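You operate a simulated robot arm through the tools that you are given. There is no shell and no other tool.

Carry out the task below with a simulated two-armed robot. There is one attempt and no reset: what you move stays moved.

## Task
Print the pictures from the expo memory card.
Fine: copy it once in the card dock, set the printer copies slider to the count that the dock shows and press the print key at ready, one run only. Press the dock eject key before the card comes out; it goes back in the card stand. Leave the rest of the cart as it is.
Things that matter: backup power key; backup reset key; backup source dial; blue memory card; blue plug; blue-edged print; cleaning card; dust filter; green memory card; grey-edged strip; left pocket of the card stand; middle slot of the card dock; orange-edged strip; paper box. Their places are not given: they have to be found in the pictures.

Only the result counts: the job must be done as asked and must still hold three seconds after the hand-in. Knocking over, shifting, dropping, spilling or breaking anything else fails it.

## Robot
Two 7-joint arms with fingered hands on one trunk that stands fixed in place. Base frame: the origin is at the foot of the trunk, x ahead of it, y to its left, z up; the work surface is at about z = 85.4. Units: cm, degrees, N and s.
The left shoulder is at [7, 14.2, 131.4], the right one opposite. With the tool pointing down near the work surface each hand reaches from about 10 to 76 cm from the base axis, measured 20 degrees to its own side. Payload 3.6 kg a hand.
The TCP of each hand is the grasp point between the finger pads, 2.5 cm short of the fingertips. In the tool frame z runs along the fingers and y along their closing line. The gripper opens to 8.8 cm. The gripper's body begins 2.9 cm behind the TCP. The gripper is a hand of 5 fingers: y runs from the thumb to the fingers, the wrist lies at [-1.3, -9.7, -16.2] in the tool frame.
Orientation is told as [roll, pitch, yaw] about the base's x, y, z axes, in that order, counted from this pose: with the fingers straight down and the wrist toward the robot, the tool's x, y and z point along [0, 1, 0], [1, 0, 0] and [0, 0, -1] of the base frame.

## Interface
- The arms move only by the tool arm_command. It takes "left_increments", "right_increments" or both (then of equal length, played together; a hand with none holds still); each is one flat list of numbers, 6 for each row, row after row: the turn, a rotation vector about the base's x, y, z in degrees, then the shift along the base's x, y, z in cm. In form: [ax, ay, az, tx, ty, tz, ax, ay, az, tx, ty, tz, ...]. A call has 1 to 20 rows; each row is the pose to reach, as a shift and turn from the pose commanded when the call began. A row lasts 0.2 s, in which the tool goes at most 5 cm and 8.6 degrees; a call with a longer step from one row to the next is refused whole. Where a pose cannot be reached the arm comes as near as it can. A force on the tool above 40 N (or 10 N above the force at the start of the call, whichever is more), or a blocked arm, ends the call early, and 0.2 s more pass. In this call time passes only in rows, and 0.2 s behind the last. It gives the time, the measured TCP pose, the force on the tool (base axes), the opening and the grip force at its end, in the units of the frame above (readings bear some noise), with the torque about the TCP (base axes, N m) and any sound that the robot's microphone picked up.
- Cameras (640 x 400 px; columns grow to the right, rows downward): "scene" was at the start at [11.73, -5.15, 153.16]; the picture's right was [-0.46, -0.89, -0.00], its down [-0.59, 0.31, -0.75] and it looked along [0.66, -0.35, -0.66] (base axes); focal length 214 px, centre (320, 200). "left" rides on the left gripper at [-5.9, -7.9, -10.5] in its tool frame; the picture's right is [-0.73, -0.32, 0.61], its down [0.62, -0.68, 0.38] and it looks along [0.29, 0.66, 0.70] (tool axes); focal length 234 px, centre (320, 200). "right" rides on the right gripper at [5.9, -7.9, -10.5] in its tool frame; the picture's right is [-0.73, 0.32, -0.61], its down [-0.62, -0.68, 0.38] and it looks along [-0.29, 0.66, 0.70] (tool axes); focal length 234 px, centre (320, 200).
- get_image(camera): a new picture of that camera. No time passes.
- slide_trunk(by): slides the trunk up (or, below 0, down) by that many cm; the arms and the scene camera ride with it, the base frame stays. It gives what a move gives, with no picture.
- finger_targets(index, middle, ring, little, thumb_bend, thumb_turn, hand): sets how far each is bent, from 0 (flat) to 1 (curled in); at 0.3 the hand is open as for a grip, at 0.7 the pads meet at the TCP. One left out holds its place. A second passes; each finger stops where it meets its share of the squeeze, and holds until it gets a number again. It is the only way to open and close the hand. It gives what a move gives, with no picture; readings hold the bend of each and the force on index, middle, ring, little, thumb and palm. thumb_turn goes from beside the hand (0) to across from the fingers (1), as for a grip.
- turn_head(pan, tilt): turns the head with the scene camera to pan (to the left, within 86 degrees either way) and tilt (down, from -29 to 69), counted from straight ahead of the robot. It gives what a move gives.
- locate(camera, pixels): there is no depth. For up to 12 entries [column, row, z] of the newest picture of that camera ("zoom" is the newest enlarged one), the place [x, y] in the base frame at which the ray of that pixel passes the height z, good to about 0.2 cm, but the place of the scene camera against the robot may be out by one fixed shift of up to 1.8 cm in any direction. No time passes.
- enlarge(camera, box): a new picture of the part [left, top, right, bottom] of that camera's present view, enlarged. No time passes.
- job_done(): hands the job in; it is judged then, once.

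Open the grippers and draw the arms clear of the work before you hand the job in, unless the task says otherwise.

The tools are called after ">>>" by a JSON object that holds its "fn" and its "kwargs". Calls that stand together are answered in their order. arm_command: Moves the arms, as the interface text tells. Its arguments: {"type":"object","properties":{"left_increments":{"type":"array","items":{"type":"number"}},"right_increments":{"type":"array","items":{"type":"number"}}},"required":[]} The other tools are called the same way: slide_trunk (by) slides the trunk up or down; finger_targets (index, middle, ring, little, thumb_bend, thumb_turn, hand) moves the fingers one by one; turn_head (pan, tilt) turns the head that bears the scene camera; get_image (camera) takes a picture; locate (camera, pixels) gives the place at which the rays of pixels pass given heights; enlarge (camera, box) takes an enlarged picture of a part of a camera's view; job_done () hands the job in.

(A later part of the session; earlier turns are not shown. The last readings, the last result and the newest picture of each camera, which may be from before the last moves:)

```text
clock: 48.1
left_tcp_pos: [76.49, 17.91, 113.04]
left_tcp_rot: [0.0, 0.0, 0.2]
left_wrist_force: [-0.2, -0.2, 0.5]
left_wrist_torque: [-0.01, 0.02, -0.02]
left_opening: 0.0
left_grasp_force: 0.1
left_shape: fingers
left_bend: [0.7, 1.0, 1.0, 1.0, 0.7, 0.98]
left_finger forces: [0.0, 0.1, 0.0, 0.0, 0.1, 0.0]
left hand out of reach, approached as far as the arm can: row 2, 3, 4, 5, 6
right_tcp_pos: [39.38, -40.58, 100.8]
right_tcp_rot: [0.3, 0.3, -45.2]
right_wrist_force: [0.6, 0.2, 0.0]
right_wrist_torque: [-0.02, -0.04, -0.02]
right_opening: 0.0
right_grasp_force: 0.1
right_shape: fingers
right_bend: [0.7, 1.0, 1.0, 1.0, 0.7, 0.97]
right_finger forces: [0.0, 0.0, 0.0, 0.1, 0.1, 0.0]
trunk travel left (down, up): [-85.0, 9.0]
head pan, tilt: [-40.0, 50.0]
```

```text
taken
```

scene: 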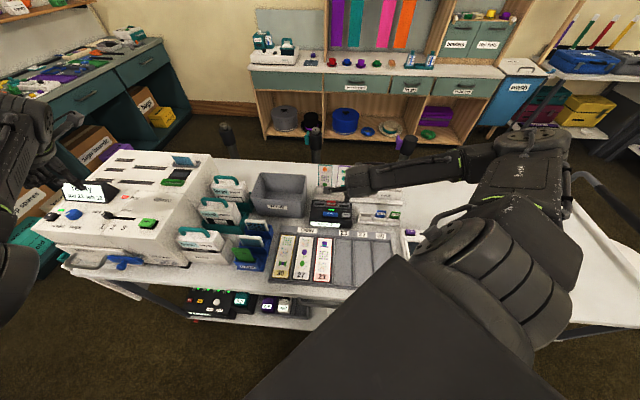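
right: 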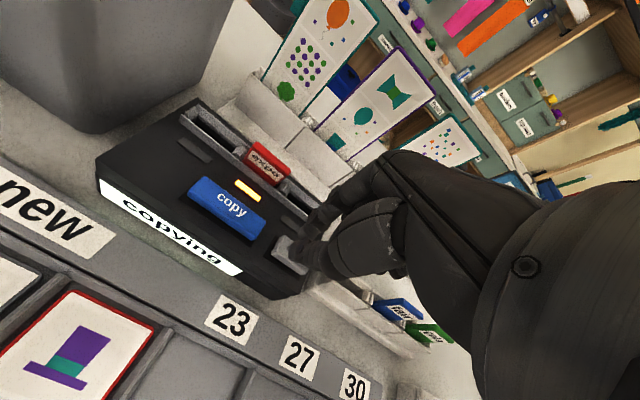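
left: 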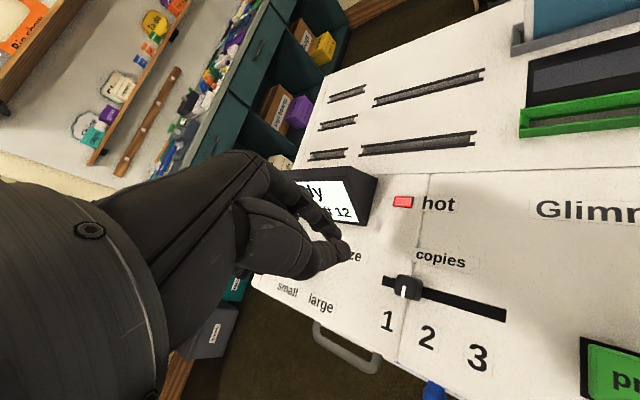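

The arm is still stretched out. I command a larger retreat toward the robot and see if it follows.

>>> {"fn": "arm_command", "kwargs": {"left_increments": [0, 0, 0, -2, 0, 1, 0, 0, 0, -4, 0, 2, 0, 0, 0, -6, 0, 3, 0, 0, 0, -8, 0, 4, 0, 0, 0, -10, 0, 5, 0, 0, 0, -10, 0, 5]}}

>>> {"fn": "get_image", "kwargs": {"camera": "scene"}}

```text
clock: 49.5
left_tcp_pos: [76.39, 17.21, 117.79]
left_tcp_rot: [0.1, 0.0, 0.1]
left_wrist_force: [-0.4, -0.6, 0.3]
left_wrist_torque: [0.01, 0.02, -0.01]
left_opening: 0.0
left_grasp_force: 0.1
left_shape: fingers
left_bend: [0.7, 1.0, 1.0, 1.0, 0.7, 0.98]
left_finger forces: [0.1, 0.1, 0.0, 0.0, 0.0, 0.1]
left hand out of reach, approached as far as the arm can: row 1, 2, 3, 4, 5, 6
right_tcp_pos: [39.38, -40.68, 100.72]
right_tcp_rot: [0.4, 0.2, -45.2]
right_wrist_force: [0.1, -1.2, 0.1]
right_wrist_torque: [0.01, 0.01, 0.01]
right_opening: 0.0
right_grasp_force: 0.0
right_shape: fingers
right_bend: [0.7, 1.0, 1.0, 1.0, 0.7, 0.97]
right_finger forces: [0.1, 0.0, 0.0, 0.0, 0.0, 0.1]
trunk travel left (down, up): [-85.0, 9.0]
head pan, tilt: [-40.0, 50.0]
```

```text
taken
```

scene: 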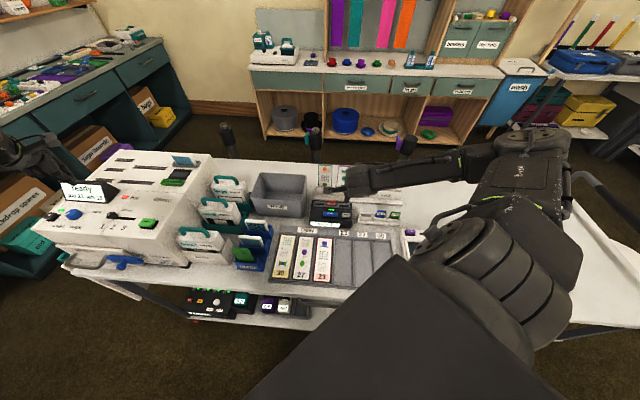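

The retreat was not followed. I turn the head left to see the left arm's posture.

>>> {"fn": "turn_head", "kwargs": {"pan": 20, "tilt": 35}}

>>> {"fn": "get_image", "kwargs": {"camera": "scene"}}

```text
clock: 50.8
left_tcp_pos: [76.5, 17.28, 117.82]
left_tcp_rot: [0.0, 0.1, 0.1]
left_wrist_force: [-0.1, 0.1, -1.2]
left_wrist_torque: [-0.01, -0.01, -0.01]
left_opening: 0.0
left_grasp_force: 0.1
left_shape: fingers
left_bend: [0.7, 1.0, 1.0, 1.0, 0.7, 0.98]
left_finger forces: [0.0, 0.0, 0.0, 0.0, 0.0, 0.1]
right_tcp_pos: [39.42, -40.77, 100.69]
right_tcp_rot: [0.3, 0.2, -45.1]
right_wrist_force: [-0.7, 0.2, -0.1]
right_wrist_torque: [0.0, 0.0, 0.0]
right_opening: 0.02
right_grasp_force: 0.1
right_shape: fingers
right_bend: [0.7, 1.0, 1.0, 1.0, 0.7, 0.97]
right_finger forces: [0.0, 0.0, 0.1, 0.0, 0.1, 0.1]
trunk travel left (down, up): [-85.0, 9.0]
head pan, tilt: [20.0, 35.0]
```

```text
taken
```

scene: 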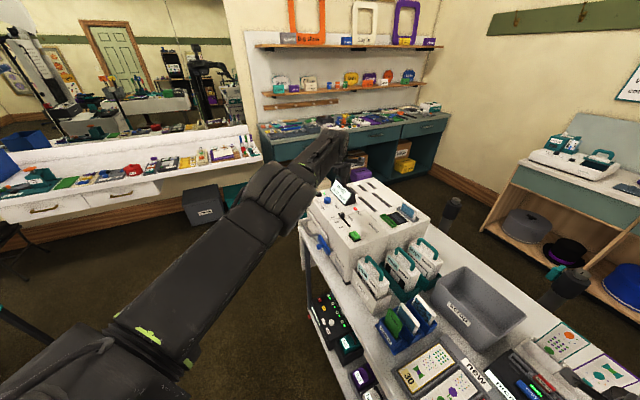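

The left arm is fully straight (elbow singular). I command a combined up/back/left motion so the elbow has to bend.

>>> {"fn": "arm_command", "kwargs": {"left_increments": [0, 0, 0, -1, 0.5, 3, 0, 0, 0, -2, 1, 6, 0, 0, 0, -4, 1.5, 9, 0, 0, 0, -6, 2, 12, 0, 0, 0, -8, 2.5, 15, 0, 0, 0, -10, 3, 18, 0, 0, 0, -12, 3, 20, 0, 0, 0, -14, 3, 22, 0, 0, 0, -16, 3, 24]}}

>>> {"fn": "get_image", "kwargs": {"camera": "scene"}}

```text
clock: 52.8
left_tcp_pos: [70.41, 20.9, 141.96]
left_tcp_rot: [0.0, 0.1, 0.1]
left_wrist_force: [-0.8, 0.7, 0.1]
left_wrist_torque: [0.04, -0.02, 0.0]
left_opening: 0.0
left_grasp_force: 0.0
left_shape: fingers
left_bend: [0.7, 1.0, 1.0, 1.0, 0.7, 0.98]
left_finger forces: [0.1, 0.0, 0.0, 0.1, 0.0, 0.0]
left hand out of reach, approached as far as the arm can: row 1, 2, 3, 4, 5, 6, 7, 8, 9
right_tcp_pos: [39.33, -40.66, 100.7]
right_tcp_rot: [0.3, 0.3, -45.3]
right_wrist_force: [-0.5, -0.3, -0.9]
right_wrist_torque: [0.01, 0.0, 0.0]
right_opening: 0.0
right_grasp_force: 0.0
right_shape: fingers
right_bend: [0.7, 1.0, 1.0, 1.0, 0.7, 0.97]
right_finger forces: [0.0, 0.0, 0.1, 0.0, 0.1, 0.0]
trunk travel left (down, up): [-85.0, 9.0]
head pan, tilt: [20.0, 35.0]
```

```text
taken
```

scene: 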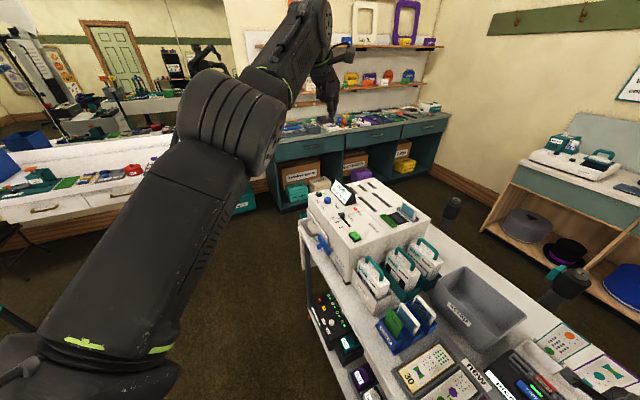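

Still stretched. Earlier a yaw rotation freed it, so I turn the hand in yaw to -45° in place and see if it becomes reachable.

>>> {"fn": "arm_command", "kwargs": {"left_increments": [0, 0, -7.5, 0, 0, 0, 0, 0, -15, 0, 0, 0, 0, 0, -22.5, 0, 0, 0, 0, 0, -30, 0, 0, 0, 0, 0, -37.5, 0, 0, 0, 0, 0, -45, 0, 0, 0]}}

>>> {"fn": "get_image", "kwargs": {"camera": "scene"}}

```text
clock: 54.2
left_tcp_pos: [64.92, 18.33, 141.0]
left_tcp_rot: [0.0, 0.1, -45.0]
left_wrist_force: [0.2, 0.2, -0.2]
left_wrist_torque: [-0.04, 0.0, 0.06]
left_opening: 0.0
left_grasp_force: 0.1
left_shape: fingers
left_bend: [0.7, 1.0, 1.0, 1.0, 0.7, 0.98]
left_finger forces: [0.0, 0.0, 0.0, 0.0, 0.0, 0.0]
left hand out of reach, approached as far as the arm can: row 2, 3, 4, 5, 6
right_tcp_pos: [39.28, -40.54, 100.73]
right_tcp_rot: [0.3, 0.1, -45.3]
right_wrist_force: [0.0, -0.4, -0.8]
right_wrist_torque: [0.04, -0.01, -0.02]
right_opening: 0.0
right_grasp_force: 0.1
right_shape: fingers
right_bend: [0.7, 1.0, 1.0, 1.0, 0.7, 0.97]
right_finger forces: [0.0, 0.1, 0.1, 0.0, 0.1, 0.1]
trunk travel left (down, up): [-85.0, 9.0]
head pan, tilt: [20.0, 35.0]
```

```text
taken
```

scene: 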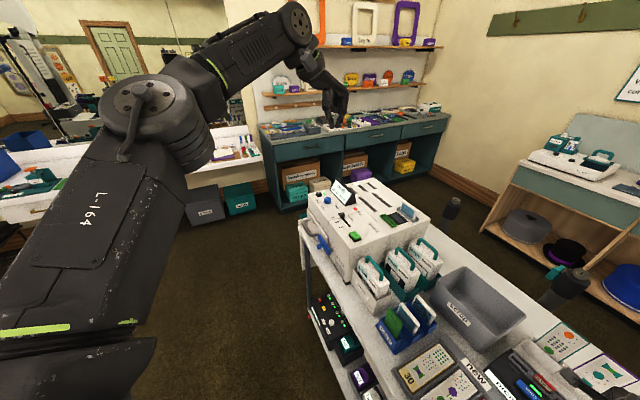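

The elbow is now bent and the hand came in to (64.9,18.3,141). I continue retreating a bit and then lower to a relaxed pose.

>>> {"fn": "arm_command", "kwargs": {"left_increments": [0, 0, 0, -3, 0, -1, 0, 0, 0, -6, 0, -2, 0, 0, 0, -9, 0, -4, 0, 0, 0, -9, 0, -6]}}

>>> {"fn": "get_image", "kwargs": {"camera": "scene"}}

```text
clock: 55.2
left_tcp_pos: [56.23, 18.19, 135.1]
left_tcp_rot: [-0.1, 0.0, -44.8]
left_wrist_force: [1.2, 0.1, -1.2]
left_wrist_torque: [-0.05, 0.0, 0.02]
left_opening: 0.0
left_grasp_force: 0.1
left_shape: fingers
left_bend: [0.7, 1.0, 1.0, 1.0, 0.7, 0.98]
left_finger forces: [0.1, 0.0, 0.1, 0.1, 0.1, 0.0]
right_tcp_pos: [39.5, -40.57, 100.65]
right_tcp_rot: [0.2, 0.2, -45.3]
right_wrist_force: [-0.5, -0.1, -0.4]
right_wrist_torque: [0.01, 0.01, 0.01]
right_opening: 0.0
right_grasp_force: 0.1
right_shape: fingers
right_bend: [0.7, 1.0, 1.0, 1.0, 0.7, 0.97]
right_finger forces: [0.1, 0.0, 0.0, 0.1, 0.0, 0.0]
trunk travel left (down, up): [-85.0, 9.0]
head pan, tilt: [20.0, 35.0]
```

```text
taken
```

scene: 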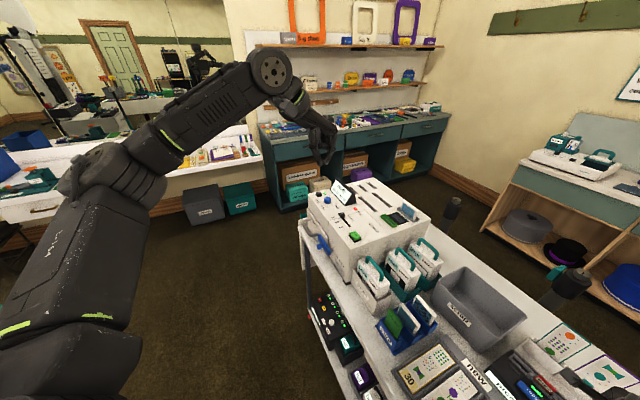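

Recovered. I'll tilt the hand 20° so the fingers point outward, which keeps the wrist well within reach. First yaw back to 0 while moving to about (66,18.5,118).

>>> {"fn": "arm_command", "kwargs": {"left_increments": [0, 0, 7.5, 1.6, 0.05, -3, 0, 0, 15, 3.2, 0.1, -6, 0, 0, 22.5, 4.9, 0.15, -9, 0, 0, 30, 6.5, 0.2, -12, 0, 0, 37.5, 8.2, 0.25, -15, 0, 0, 45, 9.8, 0.3, -17]}}

>>> {"fn": "arm_command", "kwargs": {"left_increments": [0, -5, 0, 1.5, 0, 0, 0, -10, 0, 3, 0, -1, 0, -15, 0, 5, 0, -2, 0, -20, 0, 7, 0, -3, 0, -20, 0, 8.5, 0, -4.5]}}

>>> {"fn": "get_image", "kwargs": {"camera": "left"}}

>>> {"fn": "get_image", "kwargs": {"camera": "scene"}}

```text
clock: 56.6
left_tcp_pos: [66.16, 18.3, 117.87]
left_tcp_rot: [0.1, 0.1, 0.3]
left_wrist_force: [-0.3, -0.8, -0.1]
left_wrist_torque: [-0.03, 0.01, -0.01]
left_opening: 0.0
left_grasp_force: 0.0
left_shape: fingers
left_bend: [0.7, 1.0, 1.0, 1.0, 0.7, 0.98]
left_finger forces: [0.0, 0.0, 0.0, 0.0, 0.0, 0.0]
right_tcp_pos: [39.39, -40.68, 100.77]
right_tcp_rot: [0.3, 0.2, -45.2]
right_wrist_force: [-0.7, 0.0, -0.4]
right_wrist_torque: [0.04, -0.02, 0.02]
right_opening: 0.02
right_grasp_force: 0.1
right_shape: fingers
right_bend: [0.7, 1.0, 1.0, 1.0, 0.7, 0.97]
right_finger forces: [0.1, 0.0, 0.1, 0.0, 0.0, 0.1]
trunk travel left (down, up): [-85.0, 9.0]
head pan, tilt: [20.0, 35.0]
```

```text
clock: 57.8
left_tcp_pos: [74.52, 18.2, 113.34]
left_tcp_rot: [0.0, -20.0, 0.1]
left_wrist_force: [-0.6, -0.2, 0.0]
left_wrist_torque: [0.01, -0.02, -0.04]
left_opening: 0.02
left_grasp_force: 0.0
left_shape: fingers
left_bend: [0.7, 1.0, 1.0, 1.0, 0.7, 0.98]
left_finger forces: [0.0, 0.1, 0.1, 0.0, 0.0, 0.0]
right_tcp_pos: [39.4, -40.66, 100.74]
right_tcp_rot: [0.3, 0.3, -45.3]
right_wrist_force: [-0.5, 0.8, -0.4]
right_wrist_torque: [0.0, 0.01, -0.03]
right_opening: 0.02
right_grasp_force: 0.0
right_shape: fingers
right_bend: [0.7, 1.0, 1.0, 1.0, 0.7, 0.97]
right_finger forces: [0.0, 0.0, 0.0, 0.0, 0.0, 0.1]
trunk travel left (down, up): [-85.0, 9.0]
head pan, tilt: [20.0, 35.0]
```

```text
taken
```

left: 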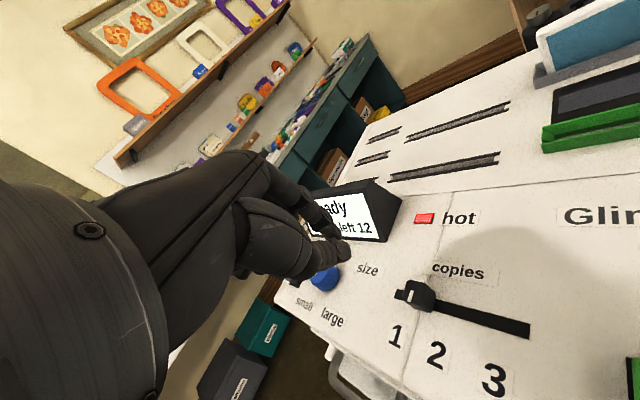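

```text
taken
```

scene: 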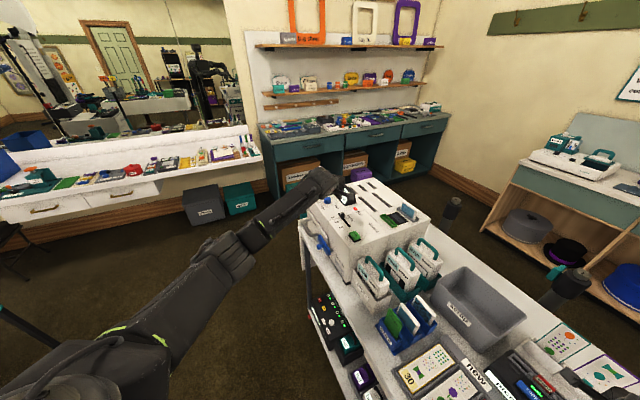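

In reach now. I locate the knob and its labels in this view.

>>> {"fn": "locate", "kwargs": {"camera": "left", "pixels": [[420, 293, 104.3], [416, 304, 103.4], [395, 336, 103.4], [436, 355, 103.4], [494, 380, 103.4], [530, 329, 103.4], [397, 291, 103.4]]}}

>>> {"fn": "enlarge", "kwargs": {"camera": "left", "box": [340, 240, 540, 400]}}

```text
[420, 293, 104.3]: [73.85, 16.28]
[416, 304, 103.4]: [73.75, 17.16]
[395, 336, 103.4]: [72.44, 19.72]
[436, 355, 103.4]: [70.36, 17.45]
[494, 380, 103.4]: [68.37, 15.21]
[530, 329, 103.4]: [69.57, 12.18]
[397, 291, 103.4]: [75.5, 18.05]
```

```text
2.50 times, centred on (440, 320) of left
```

zoom: 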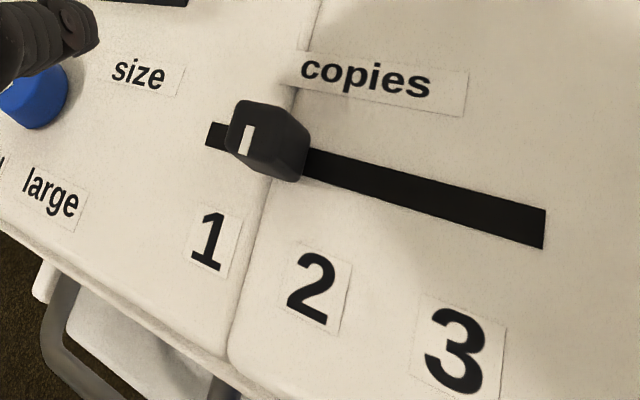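

Knob at (73.85,16.28); slot centre = position 2 at (72.54,15.1), so 1.75 cm remain. I lower the tip behind the knob to TCP (75.1,18.4,106.7).

>>> {"fn": "arm_command", "kwargs": {"left_increments": [0, 0, 0, 0.55, 0.2, -2, 0, 0, 0, 0.55, 0.2, -4, 0, 0, 0, 0.55, 0.2, -5.5, 0, 0, 0, 0.55, 0.2, -6.6]}}

>>> {"fn": "get_image", "kwargs": {"camera": "left"}}

>>> {"fn": "enlarge", "kwargs": {"camera": "left", "box": [280, 200, 440, 320]}}

```text
clock: 58.8
left_tcp_pos: [75.09, 18.51, 106.94]
left_tcp_rot: [0.0, -20.0, 0.1]
left_wrist_force: [-0.6, 0.1, -0.2]
left_wrist_torque: [-0.01, 0.01, 0.01]
left_opening: 0.0
left_grasp_force: 0.1
left_shape: fingers
left_bend: [0.7, 1.0, 1.0, 1.0, 0.7, 0.98]
left_finger forces: [0.0, 0.0, 0.1, 0.0, 0.1, 0.1]
right_tcp_pos: [39.33, -40.66, 100.8]
right_tcp_rot: [0.4, 0.2, -45.2]
right_wrist_force: [0.6, 0.3, -0.3]
right_wrist_torque: [-0.01, 0.04, -0.02]
right_opening: 0.02
right_grasp_force: 0.1
right_shape: fingers
right_bend: [0.7, 1.0, 1.0, 1.0, 0.7, 0.97]
right_finger forces: [0.0, 0.0, 0.0, 0.1, 0.0, 0.0]
trunk travel left (down, up): [-85.0, 9.0]
head pan, tilt: [20.0, 35.0]
```

```text
taken
```

left: 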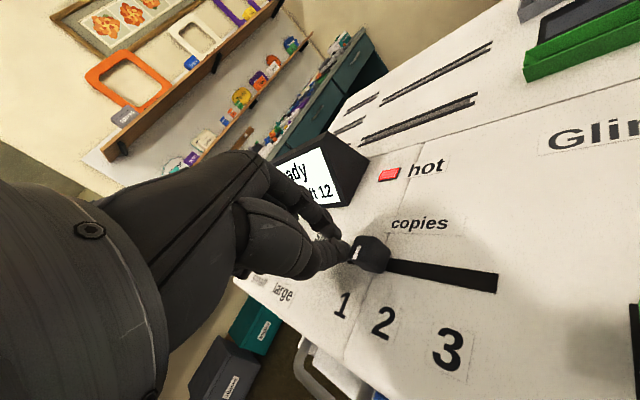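

```text
3.33 times, centred on (360, 260) of left
```

zoom: 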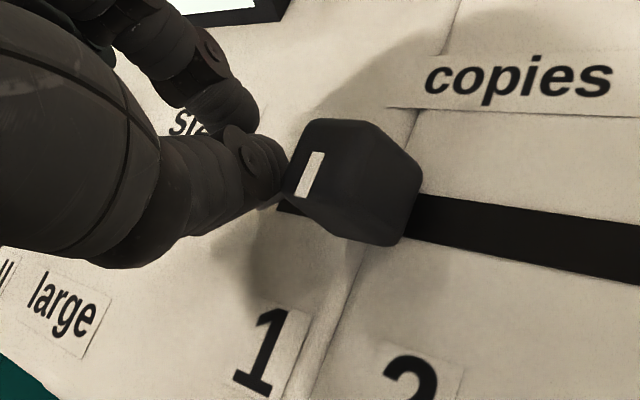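

The tip is just left of the knob. I push 1.8 cm along the slot and check.

>>> {"fn": "arm_command", "kwargs": {"left_increments": [0, 0, 0, -0.35, -0.35, -0.1, 0, 0, 0, -0.7, -0.7, -0.1, 0, 0, 0, -1.0, -1.0, -0.1, 0, 0, 0, -1.28, -1.27, -0.1]}}

>>> {"fn": "get_image", "kwargs": {"camera": "left"}}

>>> {"fn": "enlarge", "kwargs": {"camera": "left", "box": [280, 200, 480, 360]}}

```text
clock: 59.8
left_tcp_pos: [73.81, 17.24, 106.88]
left_tcp_rot: [0.0, -20.1, 0.1]
left_wrist_force: [0.1, 0.5, -0.1]
left_wrist_torque: [0.01, 0.0, 0.0]
left_opening: 0.0
left_grasp_force: 0.0
left_shape: fingers
left_bend: [0.7, 1.0, 1.0, 1.0, 0.7, 0.98]
left_finger forces: [0.1, 0.1, 0.0, 0.1, 0.1, 0.0]
right_tcp_pos: [39.36, -40.78, 100.66]
right_tcp_rot: [0.3, 0.1, -45.3]
right_wrist_force: [-1.4, -0.3, 0.2]
right_wrist_torque: [0.01, -0.01, 0.0]
right_opening: 0.02
right_grasp_force: 0.1
right_shape: fingers
right_bend: [0.7, 1.0, 1.0, 1.0, 0.7, 0.97]
right_finger forces: [0.0, 0.0, 0.1, 0.1, 0.1, 0.1]
trunk travel left (down, up): [-85.0, 9.0]
head pan, tilt: [20.0, 35.0]
```

```text
taken
```

left: 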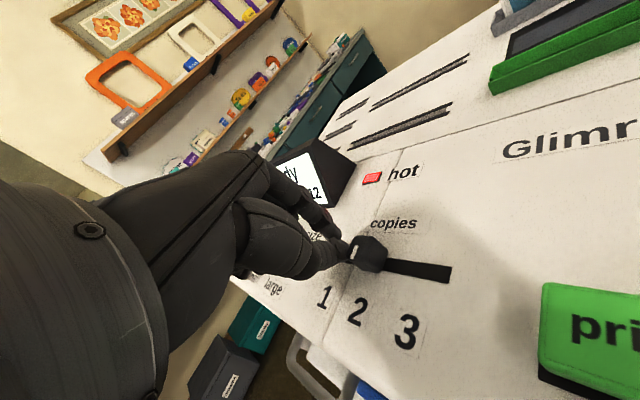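

```text
2.50 times, centred on (380, 280) of left
```

zoom: 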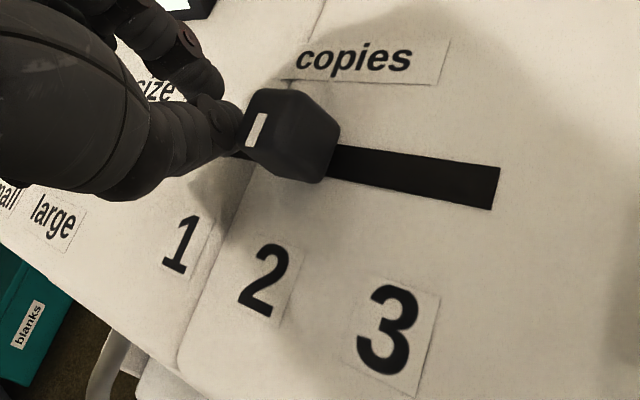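

>>> {"fn": "locate", "kwargs": {"camera": "left", "pixels": [[366, 254, 104.3], [368, 254, 104.3], [324, 298, 103.4], [357, 312, 103.4], [407, 332, 103.4], [451, 274, 103.4]]}}

>>> {"fn": "enlarge", "kwargs": {"camera": "scene", "box": [300, 170, 400, 250]}}

```text
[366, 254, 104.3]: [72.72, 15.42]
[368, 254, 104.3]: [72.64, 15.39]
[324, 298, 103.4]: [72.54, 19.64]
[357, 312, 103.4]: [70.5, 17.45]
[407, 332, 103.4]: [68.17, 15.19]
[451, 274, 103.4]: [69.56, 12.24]
```

```text
5.00 times, centred on (350, 210) of scene
```

zoom: 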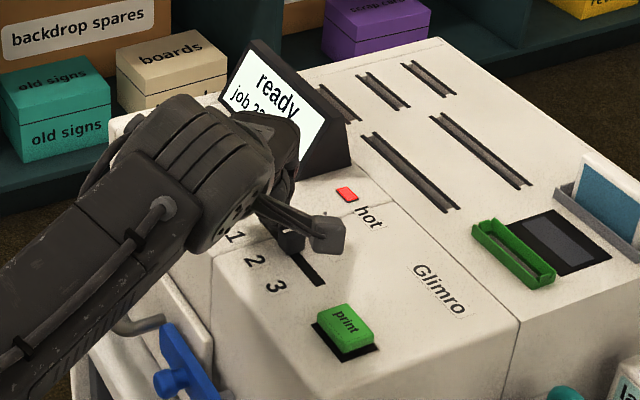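

The knob reads (72.7,15.4), at position 2 within ~0.3 cm. I back off, raise, and look unobstructed.

>>> {"fn": "arm_command", "kwargs": {"left_increments": [0, 0, 0, 0.4, 0.4, 0.1, 0, 0, 0, 0.5, 0.5, 2, 0, 0, 0, 0.3, 0.3, 5, 0, 0, 0, -3, 0, 8, 0, 0, 0, -6, 0, 11]}}

>>> {"fn": "get_image", "kwargs": {"camera": "left"}}

>>> {"fn": "enlarge", "kwargs": {"camera": "scene", "box": [300, 170, 400, 250]}}

```text
clock: 61.0
left_tcp_pos: [67.58, 17.54, 117.74]
left_tcp_rot: [-0.2, -20.0, 0.2]
left_wrist_force: [0.0, -0.1, 0.2]
left_wrist_torque: [0.02, -0.01, -0.01]
left_opening: 0.03
left_grasp_force: 0.0
left_shape: fingers
left_bend: [0.7, 1.0, 1.0, 1.0, 0.7, 0.98]
left_finger forces: [0.0, 0.0, 0.0, 0.0, 0.0, 0.1]
right_tcp_pos: [39.26, -40.67, 100.71]
right_tcp_rot: [0.3, 0.2, -45.3]
right_wrist_force: [-0.1, 0.4, -0.2]
right_wrist_torque: [0.01, -0.01, 0.0]
right_opening: 0.01
right_grasp_force: 0.2
right_shape: fingers
right_bend: [0.7, 1.0, 1.0, 1.0, 0.7, 0.97]
right_finger forces: [0.0, 0.0, 0.0, 0.1, 0.0, 0.0]
trunk travel left (down, up): [-85.0, 9.0]
head pan, tilt: [20.0, 35.0]
```

```text
taken
```

left: 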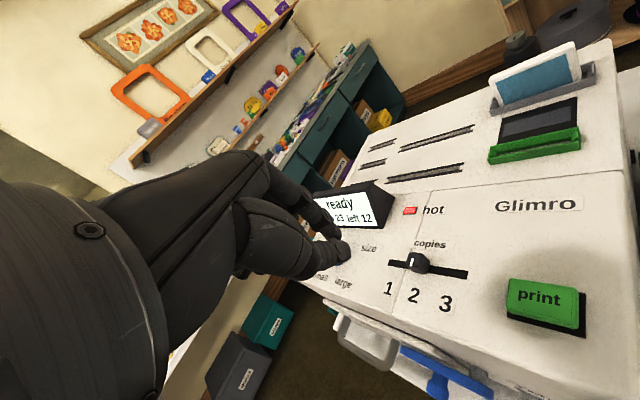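

```text
5.00 times, centred on (350, 210) of scene
```

zoom: 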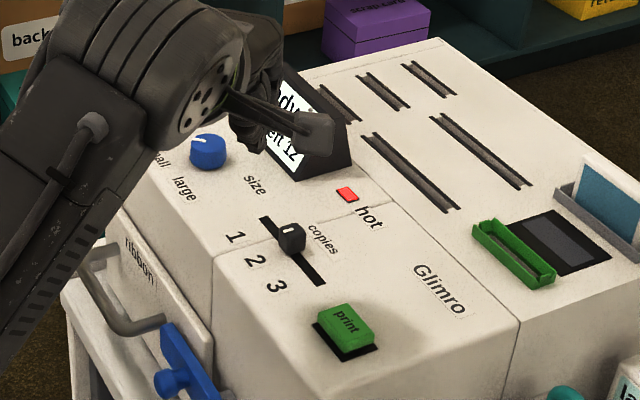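

>>> {"fn": "enlarge", "kwargs": {"camera": "left", "box": [360, 220, 500, 330]}}

>>> {"fn": "enlarge", "kwargs": {"camera": "scene", "box": [340, 200, 380, 235]}}

>>> {"fn": "locate", "kwargs": {"camera": "left", "pixels": [[418, 263, 104.3], [389, 289, 103.4], [413, 296, 103.4], [446, 304, 103.4], [468, 274, 103.4], [389, 263, 103.4], [541, 297, 104.8]]}}

```text
3.64 times, centred on (430, 275) of left
```

zoom: 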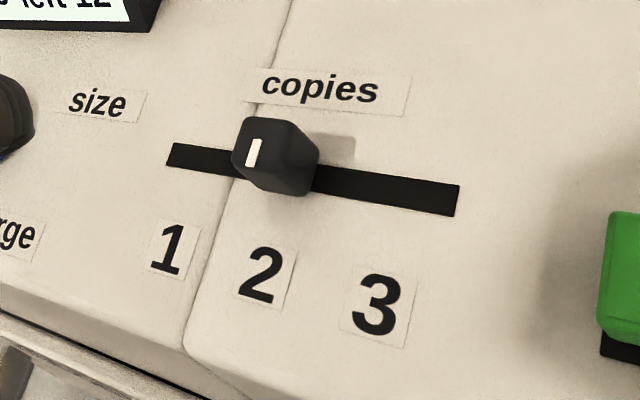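

```text
11.43 times, centred on (360, 218) of scene
```

zoom: 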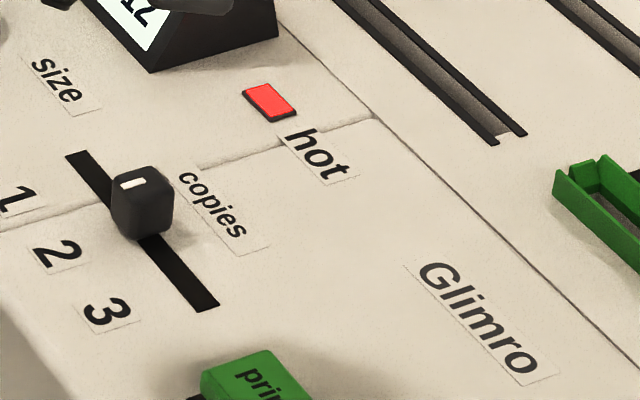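

```text
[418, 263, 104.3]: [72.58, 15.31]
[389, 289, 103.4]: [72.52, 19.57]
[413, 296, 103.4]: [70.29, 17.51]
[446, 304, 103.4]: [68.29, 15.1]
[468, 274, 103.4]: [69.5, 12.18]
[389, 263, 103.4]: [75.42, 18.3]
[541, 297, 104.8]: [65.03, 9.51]
```

The knob sits at the slot centre (72.58,15.31) = 2. The printer shows "ready". I move the fingertips above the print key (64.9,9.6,104.8), un-tilting on the way.

>>> {"fn": "arm_command", "kwargs": {"left_increments": [0, 5, 0, -0.8, -2, -1, 0, 10, 0, -1.6, -4, -2.5, 0, 15, 0, -2.4, -6, -4, 0, 20, 0, -3.0, -7.9, -5.7, 0, 20, 0, -3.0, -7.9, -6.7]}}

>>> {"fn": "get_image", "kwargs": {"camera": "left"}}

>>> {"fn": "enlarge", "kwargs": {"camera": "scene", "box": [300, 170, 400, 250]}}

```text
clock: 62.2
left_tcp_pos: [64.71, 9.35, 111.24]
left_tcp_rot: [-0.1, 0.1, 0.1]
left_wrist_force: [-0.2, -0.4, -0.1]
left_wrist_torque: [0.02, -0.01, 0.01]
left_opening: 0.0
left_grasp_force: 0.2
left_shape: fingers
left_bend: [0.7, 1.0, 1.0, 1.0, 0.7, 0.98]
left_finger forces: [0.1, 0.1, 0.0, 0.0, 0.0, 0.1]
right_tcp_pos: [39.45, -40.6, 100.86]
right_tcp_rot: [0.2, 0.2, -45.2]
right_wrist_force: [-0.5, 0.0, -0.1]
right_wrist_torque: [-0.02, 0.01, -0.01]
right_opening: 0.01
right_grasp_force: 0.0
right_shape: fingers
right_bend: [0.7, 1.0, 1.0, 1.0, 0.7, 0.97]
right_finger forces: [0.0, 0.0, 0.0, 0.0, 0.0, 0.0]
trunk travel left (down, up): [-85.0, 9.0]
head pan, tilt: [20.0, 35.0]
```

```text
taken
```

left: 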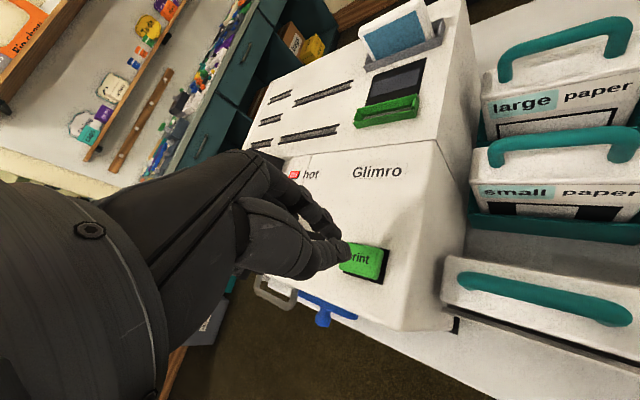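

```text
5.00 times, centred on (350, 210) of scene
```

zoom: 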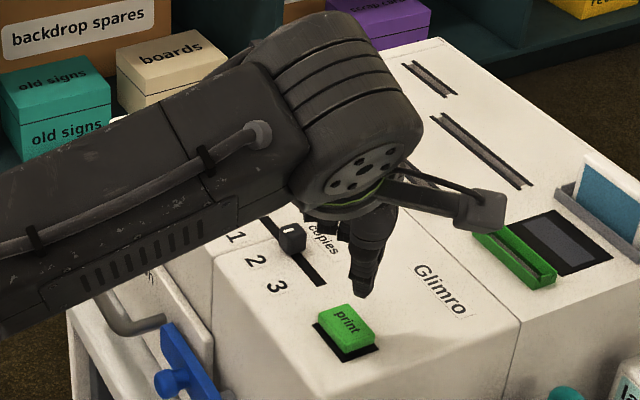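

The key is centred under the fingertips. I press down gently in steps.

>>> {"fn": "arm_command", "kwargs": {"left_increments": [0, 0, 0, 0, 0.1, -1.5, 0, 0, 0, 0, 0.1, -3, 0, 0, 0, 0, 0.1, -3.6, 0, 0, 0, 0, 0.1, -4.0]}}

>>> {"fn": "enlarge", "kwargs": {"camera": "scene", "box": [300, 170, 400, 250]}}

>>> {"fn": "enlarge", "kwargs": {"camera": "left", "box": [280, 200, 440, 320]}}

```text
clock: 63.2
left_tcp_pos: [64.85, 9.45, 106.98]
left_tcp_rot: [0.1, -0.1, 0.1]
left_wrist_force: [-0.1, -0.4, 2.6]
left_wrist_torque: [0.01, 0.0, 0.01]
left_opening: 0.01
left_grasp_force: 0.0
left_shape: fingers
left_bend: [0.7, 1.0, 1.0, 1.0, 0.7, 0.98]
left_finger forces: [0.0, 0.0, 0.0, 0.0, 1.9, 0.1]
right_tcp_pos: [39.4, -40.63, 100.78]
right_tcp_rot: [0.3, 0.3, -45.3]
right_wrist_force: [0.1, 0.0, -0.8]
right_wrist_torque: [0.02, -0.02, 0.03]
right_opening: 0.0
right_grasp_force: 0.1
right_shape: fingers
right_bend: [0.7, 1.0, 1.0, 1.0, 0.7, 0.97]
right_finger forces: [0.1, 0.0, 0.1, 0.0, 0.0, 0.1]
trunk travel left (down, up): [-85.0, 9.0]
head pan, tilt: [20.0, 35.0]
heard: click
```

```text
5.00 times, centred on (350, 210) of scene
```

zoom: 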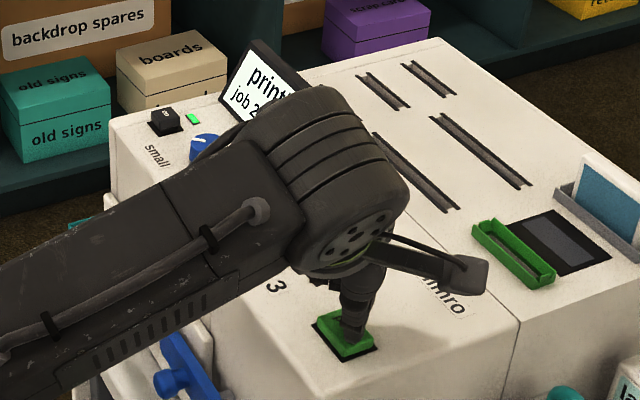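

```text
3.33 times, centred on (360, 260) of left
```

zoom: 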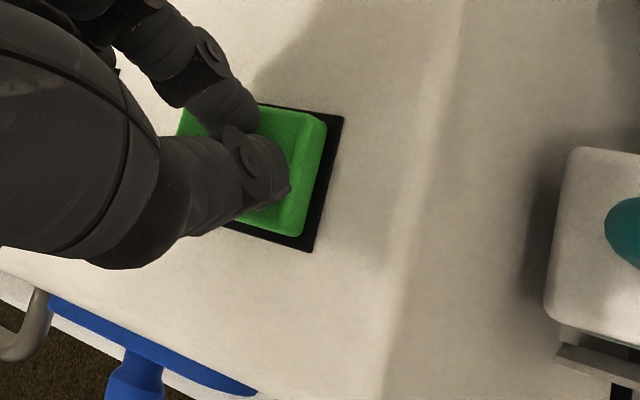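

Click; the display shows "print…". I raise the left hand straight up and draw it back toward a clear, relaxed pose.

>>> {"fn": "arm_command", "kwargs": {"left_increments": [0, 0, 0, 0, 0, 3, 0, 0, 0, 0, 0, 7, 0, 0, 0, -2, 0, 11, 0, 0, 0, -6, 0, 14, 0, 0, 0, -10, 0.5, 17, 0, 0, 0, -14, 1, 20, 0, 0, 0, -18, 1, 23, 0, 0, 0, -22, 1, 25]}}

>>> {"fn": "enlarge", "kwargs": {"camera": "scene", "box": [300, 160, 460, 260]}}

>>> {"fn": "get_image", "kwargs": {"camera": "scene"}}

```text
refused: row 5 steps farther than a row can; nothing moved
```

```text
4.00 times, centred on (380, 210) of scene
```

zoom: 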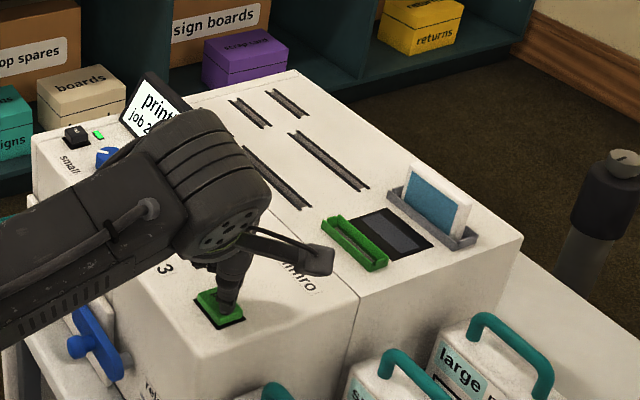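

```text
taken
```

scene: 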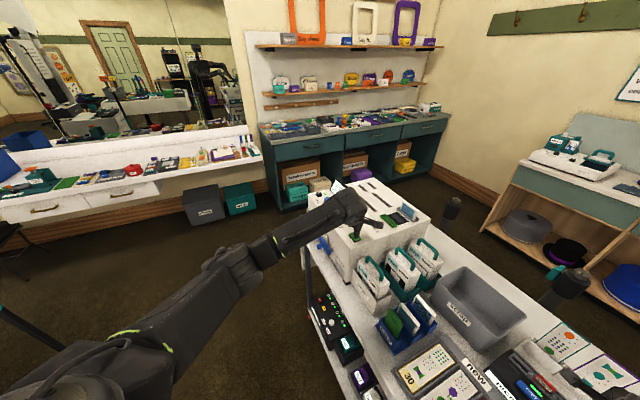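

The step was too long; I raise with smaller steps.

>>> {"fn": "arm_command", "kwargs": {"left_increments": [0, 0, 0, 0, 0, 3, 0, 0, 0, 0, 0, 7, 0, 0, 0, -2, 0, 11, 0, 0, 0, -5, 0, 14, 0, 0, 0, -8, 0.5, 17, 0, 0, 0, -11, 1, 20, 0, 0, 0, -15, 1, 22, 0, 0, 0, -19, 1, 23]}}

>>> {"fn": "enlarge", "kwargs": {"camera": "scene", "box": [290, 160, 450, 260]}}

>>> {"fn": "get_image", "kwargs": {"camera": "scene"}}

```text
clock: 65.0
left_tcp_pos: [45.35, 10.6, 130.31]
left_tcp_rot: [0.0, 0.0, 0.1]
left_wrist_force: [-0.5, 0.0, -0.3]
left_wrist_torque: [0.01, -0.02, -0.01]
left_opening: 0.0
left_grasp_force: 0.1
left_shape: fingers
left_bend: [0.7, 1.0, 1.0, 1.0, 0.7, 0.98]
left_finger forces: [0.1, 0.0, 0.0, 0.0, 0.0, 0.0]
right_tcp_pos: [39.37, -40.6, 100.76]
right_tcp_rot: [0.4, 0.1, -45.2]
right_wrist_force: [-0.1, 0.1, 1.0]
right_wrist_torque: [-0.01, -0.02, -0.01]
right_opening: 0.0
right_grasp_force: 0.0
right_shape: fingers
right_bend: [0.7, 1.0, 1.0, 1.0, 0.7, 0.97]
right_finger forces: [0.1, 0.0, 0.1, 0.1, 0.0, 0.1]
trunk travel left (down, up): [-85.0, 9.0]
head pan, tilt: [20.0, 35.0]
```

```text
4.00 times, centred on (370, 210) of scene
```

zoom: 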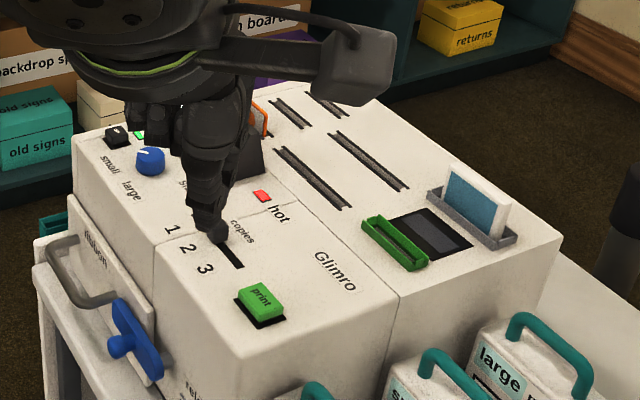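

```text
taken
```

scene: 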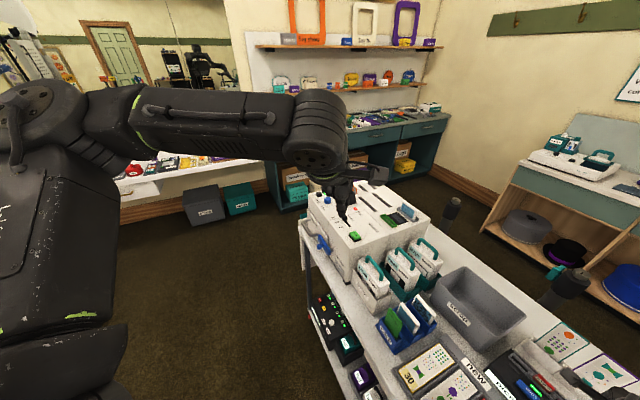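

An orange-edged strip is emerging from a printer slot. I turn the head back to the cart to check printer display and dock.

>>> {"fn": "turn_head", "kwargs": {"pan": -35, "tilt": 50}}

>>> {"fn": "get_image", "kwargs": {"camera": "scene"}}

>>> {"fn": "enlarge", "kwargs": {"camera": "scene", "box": [60, 130, 240, 250]}}

>>> {"fn": "enlarge", "kwargs": {"camera": "scene", "box": [300, 160, 420, 260]}}

>>> {"fn": "get_image", "kwargs": {"camera": "right"}}

```text
clock: 66.3
left_tcp_pos: [45.78, 10.61, 130.42]
left_tcp_rot: [0.0, 0.0, 0.1]
left_wrist_force: [-0.7, 0.0, 0.2]
left_wrist_torque: [0.02, -0.01, -0.06]
left_opening: 0.01
left_grasp_force: 0.0
left_shape: fingers
left_bend: [0.7, 1.0, 1.0, 1.0, 0.7, 0.98]
left_finger forces: [0.0, 0.1, 0.0, 0.0, 0.1, 0.1]
right_tcp_pos: [39.31, -40.62, 100.86]
right_tcp_rot: [0.3, 0.4, -45.2]
right_wrist_force: [0.0, 0.5, -0.5]
right_wrist_torque: [0.0, 0.0, 0.02]
right_opening: 0.0
right_grasp_force: 0.1
right_shape: fingers
right_bend: [0.7, 1.0, 1.0, 1.0, 0.7, 0.97]
right_finger forces: [0.1, 0.1, 0.1, 0.0, 0.0, 0.0]
trunk travel left (down, up): [-85.0, 9.0]
head pan, tilt: [-35.0, 50.0]
```

```text
taken
```

scene: 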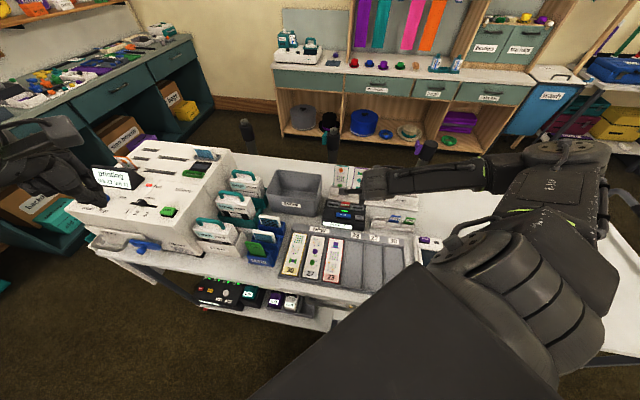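

```text
3.33 times, centred on (150, 190) of scene
```

zoom: 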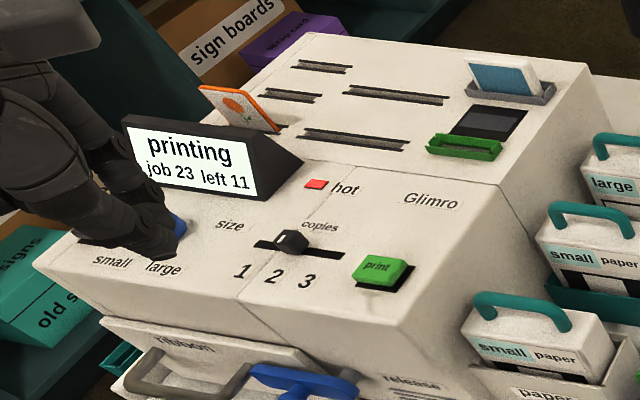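

```text
4.00 times, centred on (360, 210) of scene
```

zoom: 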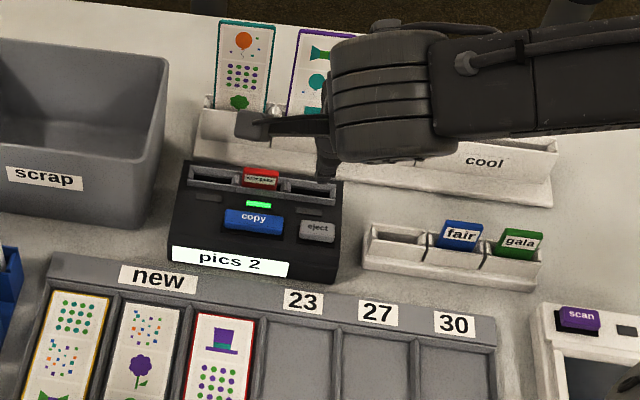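

```text
taken
```

right: 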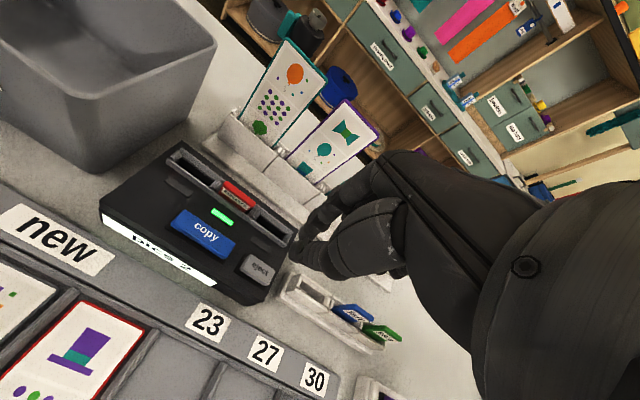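

Printing runs (left 11). I wait 4 s for it to finish before ejecting.

>>> {"fn": "arm_command", "kwargs": {"right_increments": [0, 0, 0, 0, 0, 0, 0, 0, 0, 0, 0, 0, 0, 0, 0, 0, 0, 0, 0, 0, 0, 0, 0, 0, 0, 0, 0, 0, 0, 0, 0, 0, 0, 0, 0, 0, 0, 0, 0, 0, 0, 0, 0, 0, 0, 0, 0, 0, 0, 0, 0, 0, 0, 0, 0, 0, 0, 0, 0, 0, 0, 0, 0, 0, 0, 0, 0, 0, 0, 0, 0, 0, 0, 0, 0, 0, 0, 0, 0, 0, 0, 0, 0, 0, 0, 0, 0, 0, 0, 0, 0, 0, 0, 0, 0, 0, 0, 0, 0, 0, 0, 0, 0, 0, 0, 0, 0, 0, 0, 0, 0, 0, 0, 0, 0, 0, 0, 0, 0, 0]}}

>>> {"fn": "enlarge", "kwargs": {"camera": "scene", "box": [60, 130, 240, 250]}}

```text
clock: 70.5
left_tcp_pos: [45.76, 10.55, 130.38]
left_tcp_rot: [0.0, 0.0, 0.1]
left_wrist_force: [0.6, 0.7, 0.4]
left_wrist_torque: [0.02, 0.01, 0.0]
left_opening: 0.0
left_grasp_force: 0.1
left_shape: fingers
left_bend: [0.7, 1.0, 1.0, 1.0, 0.7, 0.98]
left_finger forces: [0.0, 0.1, 0.0, 0.0, 0.0, 0.0]
right_tcp_pos: [39.2, -40.62, 100.79]
right_tcp_rot: [0.3, 0.2, -45.2]
right_wrist_force: [-0.2, -0.4, -0.7]
right_wrist_torque: [0.0, -0.01, 0.0]
right_opening: 0.02
right_grasp_force: 0.0
right_shape: fingers
right_bend: [0.7, 1.0, 1.0, 1.0, 0.7, 0.97]
right_finger forces: [0.1, 0.0, 0.1, 0.0, 0.0, 0.1]
trunk travel left (down, up): [-85.0, 9.0]
head pan, tilt: [-35.0, 50.0]
```

```text
3.33 times, centred on (150, 190) of scene
```

zoom: 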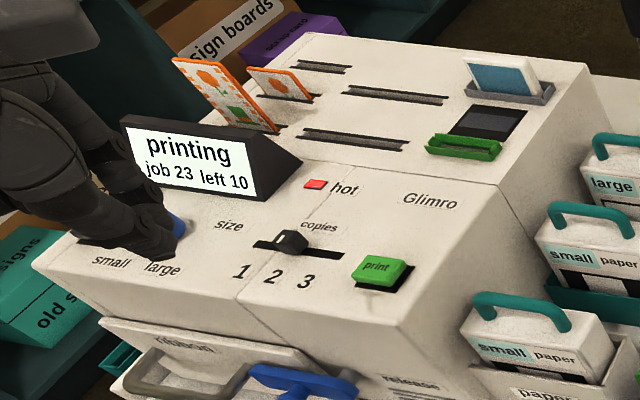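

Second strip is coming (left 10). I now lower the right fingertips onto the eject key.

>>> {"fn": "arm_command", "kwargs": {"right_increments": [0, 0, 0, 0, 0, -3, 0, 0, 0, 0, 0, -6, 0, 0, 0, 0, 0, -7, 0, 0, 0, 0, 0, -7.5, 0, 0, 0, 0, 0, -7.9]}}

>>> {"fn": "enlarge", "kwargs": {"camera": "scene", "box": [300, 160, 420, 260]}}

>>> {"fn": "enlarge", "kwargs": {"camera": "right", "box": [220, 200, 340, 280]}}

```text
clock: 71.7
left_tcp_pos: [45.66, 10.53, 130.33]
left_tcp_rot: [-0.1, 0.0, 0.1]
left_wrist_force: [0.6, 0.0, 0.6]
left_wrist_torque: [0.01, 0.02, 0.02]
left_opening: 0.01
left_grasp_force: 0.1
left_shape: fingers
left_bend: [0.7, 1.0, 1.0, 1.0, 0.7, 0.98]
left_finger forces: [0.0, 0.0, 0.0, 0.1, 0.1, 0.1]
right_tcp_pos: [39.37, -40.66, 92.89]
right_tcp_rot: [0.5, 0.0, -45.3]
right_wrist_force: [1.4, -1.5, 7.7]
right_wrist_torque: [-0.02, -0.07, -0.04]
right_opening: 0.01
right_grasp_force: 3.8
right_shape: fingers
right_bend: [0.7, 1.0, 1.0, 1.0, 0.7, 0.97]
right_finger forces: [8.0, 0.0, 0.0, 0.1, 0.1, 0.0]
trunk travel left (down, up): [-85.0, 9.0]
head pan, tilt: [-35.0, 50.0]
heard: click
```

```text
4.00 times, centred on (360, 210) of scene
```

zoom: 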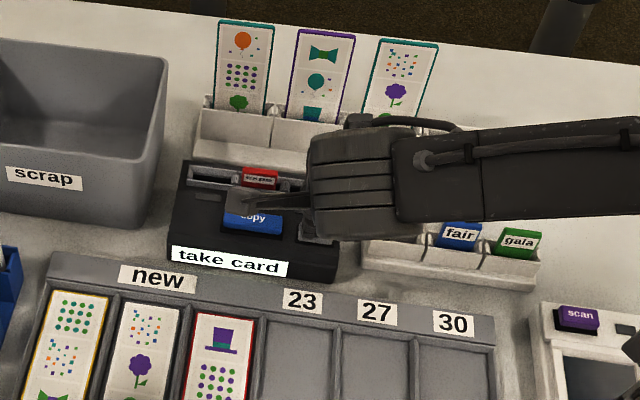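

```text
5.00 times, centred on (280, 240) of right
```

zoom: 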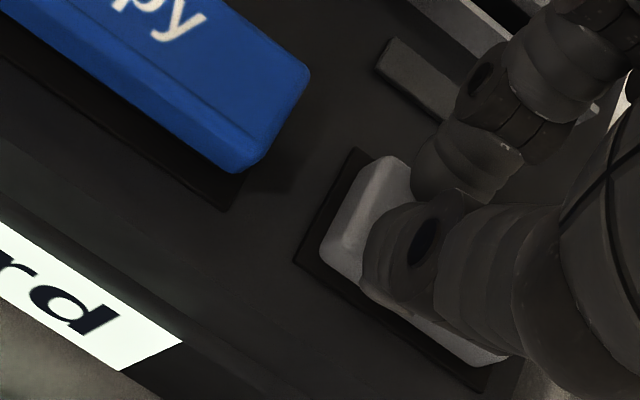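

"take card" is shown. I raise, open index/thumb to ~3 cm and go above the card at (46.0,-39.9).

>>> {"fn": "arm_command", "kwargs": {"right_increments": [0, 0, 0, 0, 0, 2, 0, 0, 0, 0, 0, 5, 0, 0, 0, 0, 0, 8.5, 0, 0, 0, 2.2, 0.25, 8.5, 0, 0, 0, 4.4, 0.5, 8.5, 0, 0, 0, 6.65, 0.75, 8.5, 0, 0, 0, 6.65, 0.75, 8.5]}}

>>> {"fn": "finger_targets", "kwargs": {"hand": "right", "index": 0.56, "thumb_bend": 0.56}}

>>> {"fn": "get_image", "kwargs": {"camera": "right"}}

>>> {"fn": "enlarge", "kwargs": {"camera": "right", "box": [200, 200, 320, 300]}}

>>> {"fn": "enlarge", "kwargs": {"camera": "scene", "box": [300, 160, 420, 260]}}

```text
clock: 73.3
left_tcp_pos: [45.66, 10.53, 130.25]
left_tcp_rot: [0.0, 0.0, 0.1]
left_wrist_force: [0.2, 0.3, 1.1]
left_wrist_torque: [0.03, -0.01, 0.01]
left_opening: 0.0
left_grasp_force: 0.2
left_shape: fingers
left_bend: [0.7, 1.0, 1.0, 1.0, 0.7, 0.98]
left_finger forces: [0.0, 0.0, 0.1, 0.0, 0.0, 0.0]
right_tcp_pos: [45.95, -39.82, 101.24]
right_tcp_rot: [0.4, 0.2, -45.3]
right_wrist_force: [0.2, -0.4, 0.1]
right_wrist_torque: [0.01, 0.02, 0.02]
right_opening: 0.0
right_grasp_force: 0.0
right_shape: fingers
right_bend: [0.7, 1.0, 1.0, 1.0, 0.7, 0.97]
right_finger forces: [0.1, 0.0, 0.0, 0.0, 0.0, 0.0]
trunk travel left (down, up): [-85.0, 9.0]
head pan, tilt: [-35.0, 50.0]
```

```text
clock: 74.3
left_tcp_pos: [45.69, 10.5, 130.32]
left_tcp_rot: [0.0, -0.1, 0.1]
left_wrist_force: [0.3, 0.1, 0.2]
left_wrist_torque: [-0.01, -0.01, -0.04]
left_opening: 0.02
left_grasp_force: 0.0
left_shape: fingers
left_bend: [0.7, 1.0, 1.0, 1.0, 0.7, 0.98]
left_finger forces: [0.1, 0.0, 0.0, 0.0, 0.0, 0.0]
right_tcp_pos: [46.04, -39.58, 101.19]
right_tcp_rot: [0.3, 0.3, -45.2]
right_wrist_force: [-0.4, 0.0, 0.9]
right_wrist_torque: [0.01, -0.01, 0.03]
right_opening: 2.79
right_grasp_force: 0.1
right_shape: fingers
right_bend: [0.56, 1.0, 1.0, 1.0, 0.56, 0.97]
right_finger forces: [0.0, 0.1, 0.0, 0.1, 0.0, 0.0]
trunk travel left (down, up): [-85.0, 9.0]
head pan, tilt: [-35.0, 50.0]
```

```text
taken
```

right: 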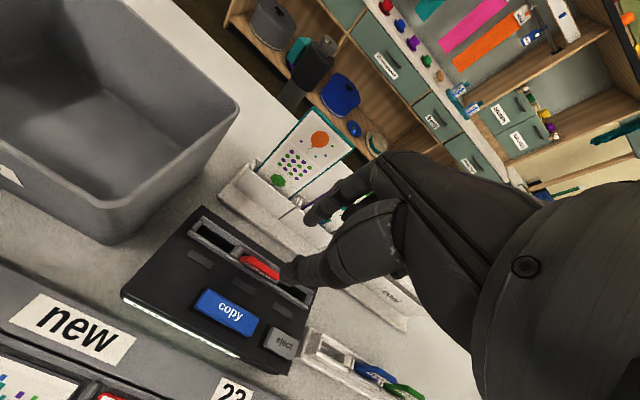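

```text
4.00 times, centred on (260, 250) of right
```

zoom: 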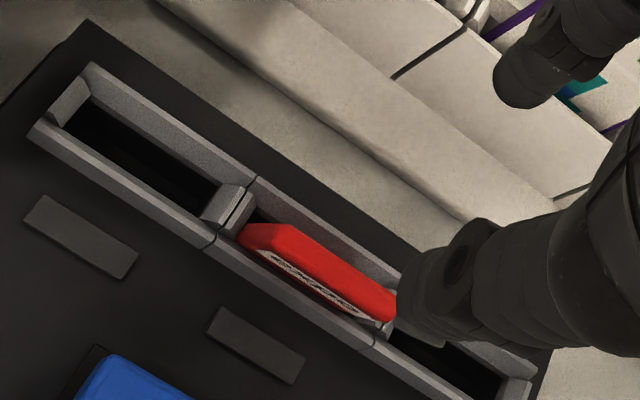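

```text
4.00 times, centred on (360, 210) of scene
```

zoom: 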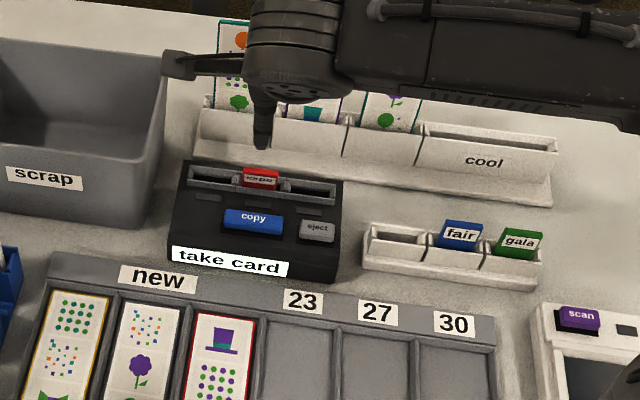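

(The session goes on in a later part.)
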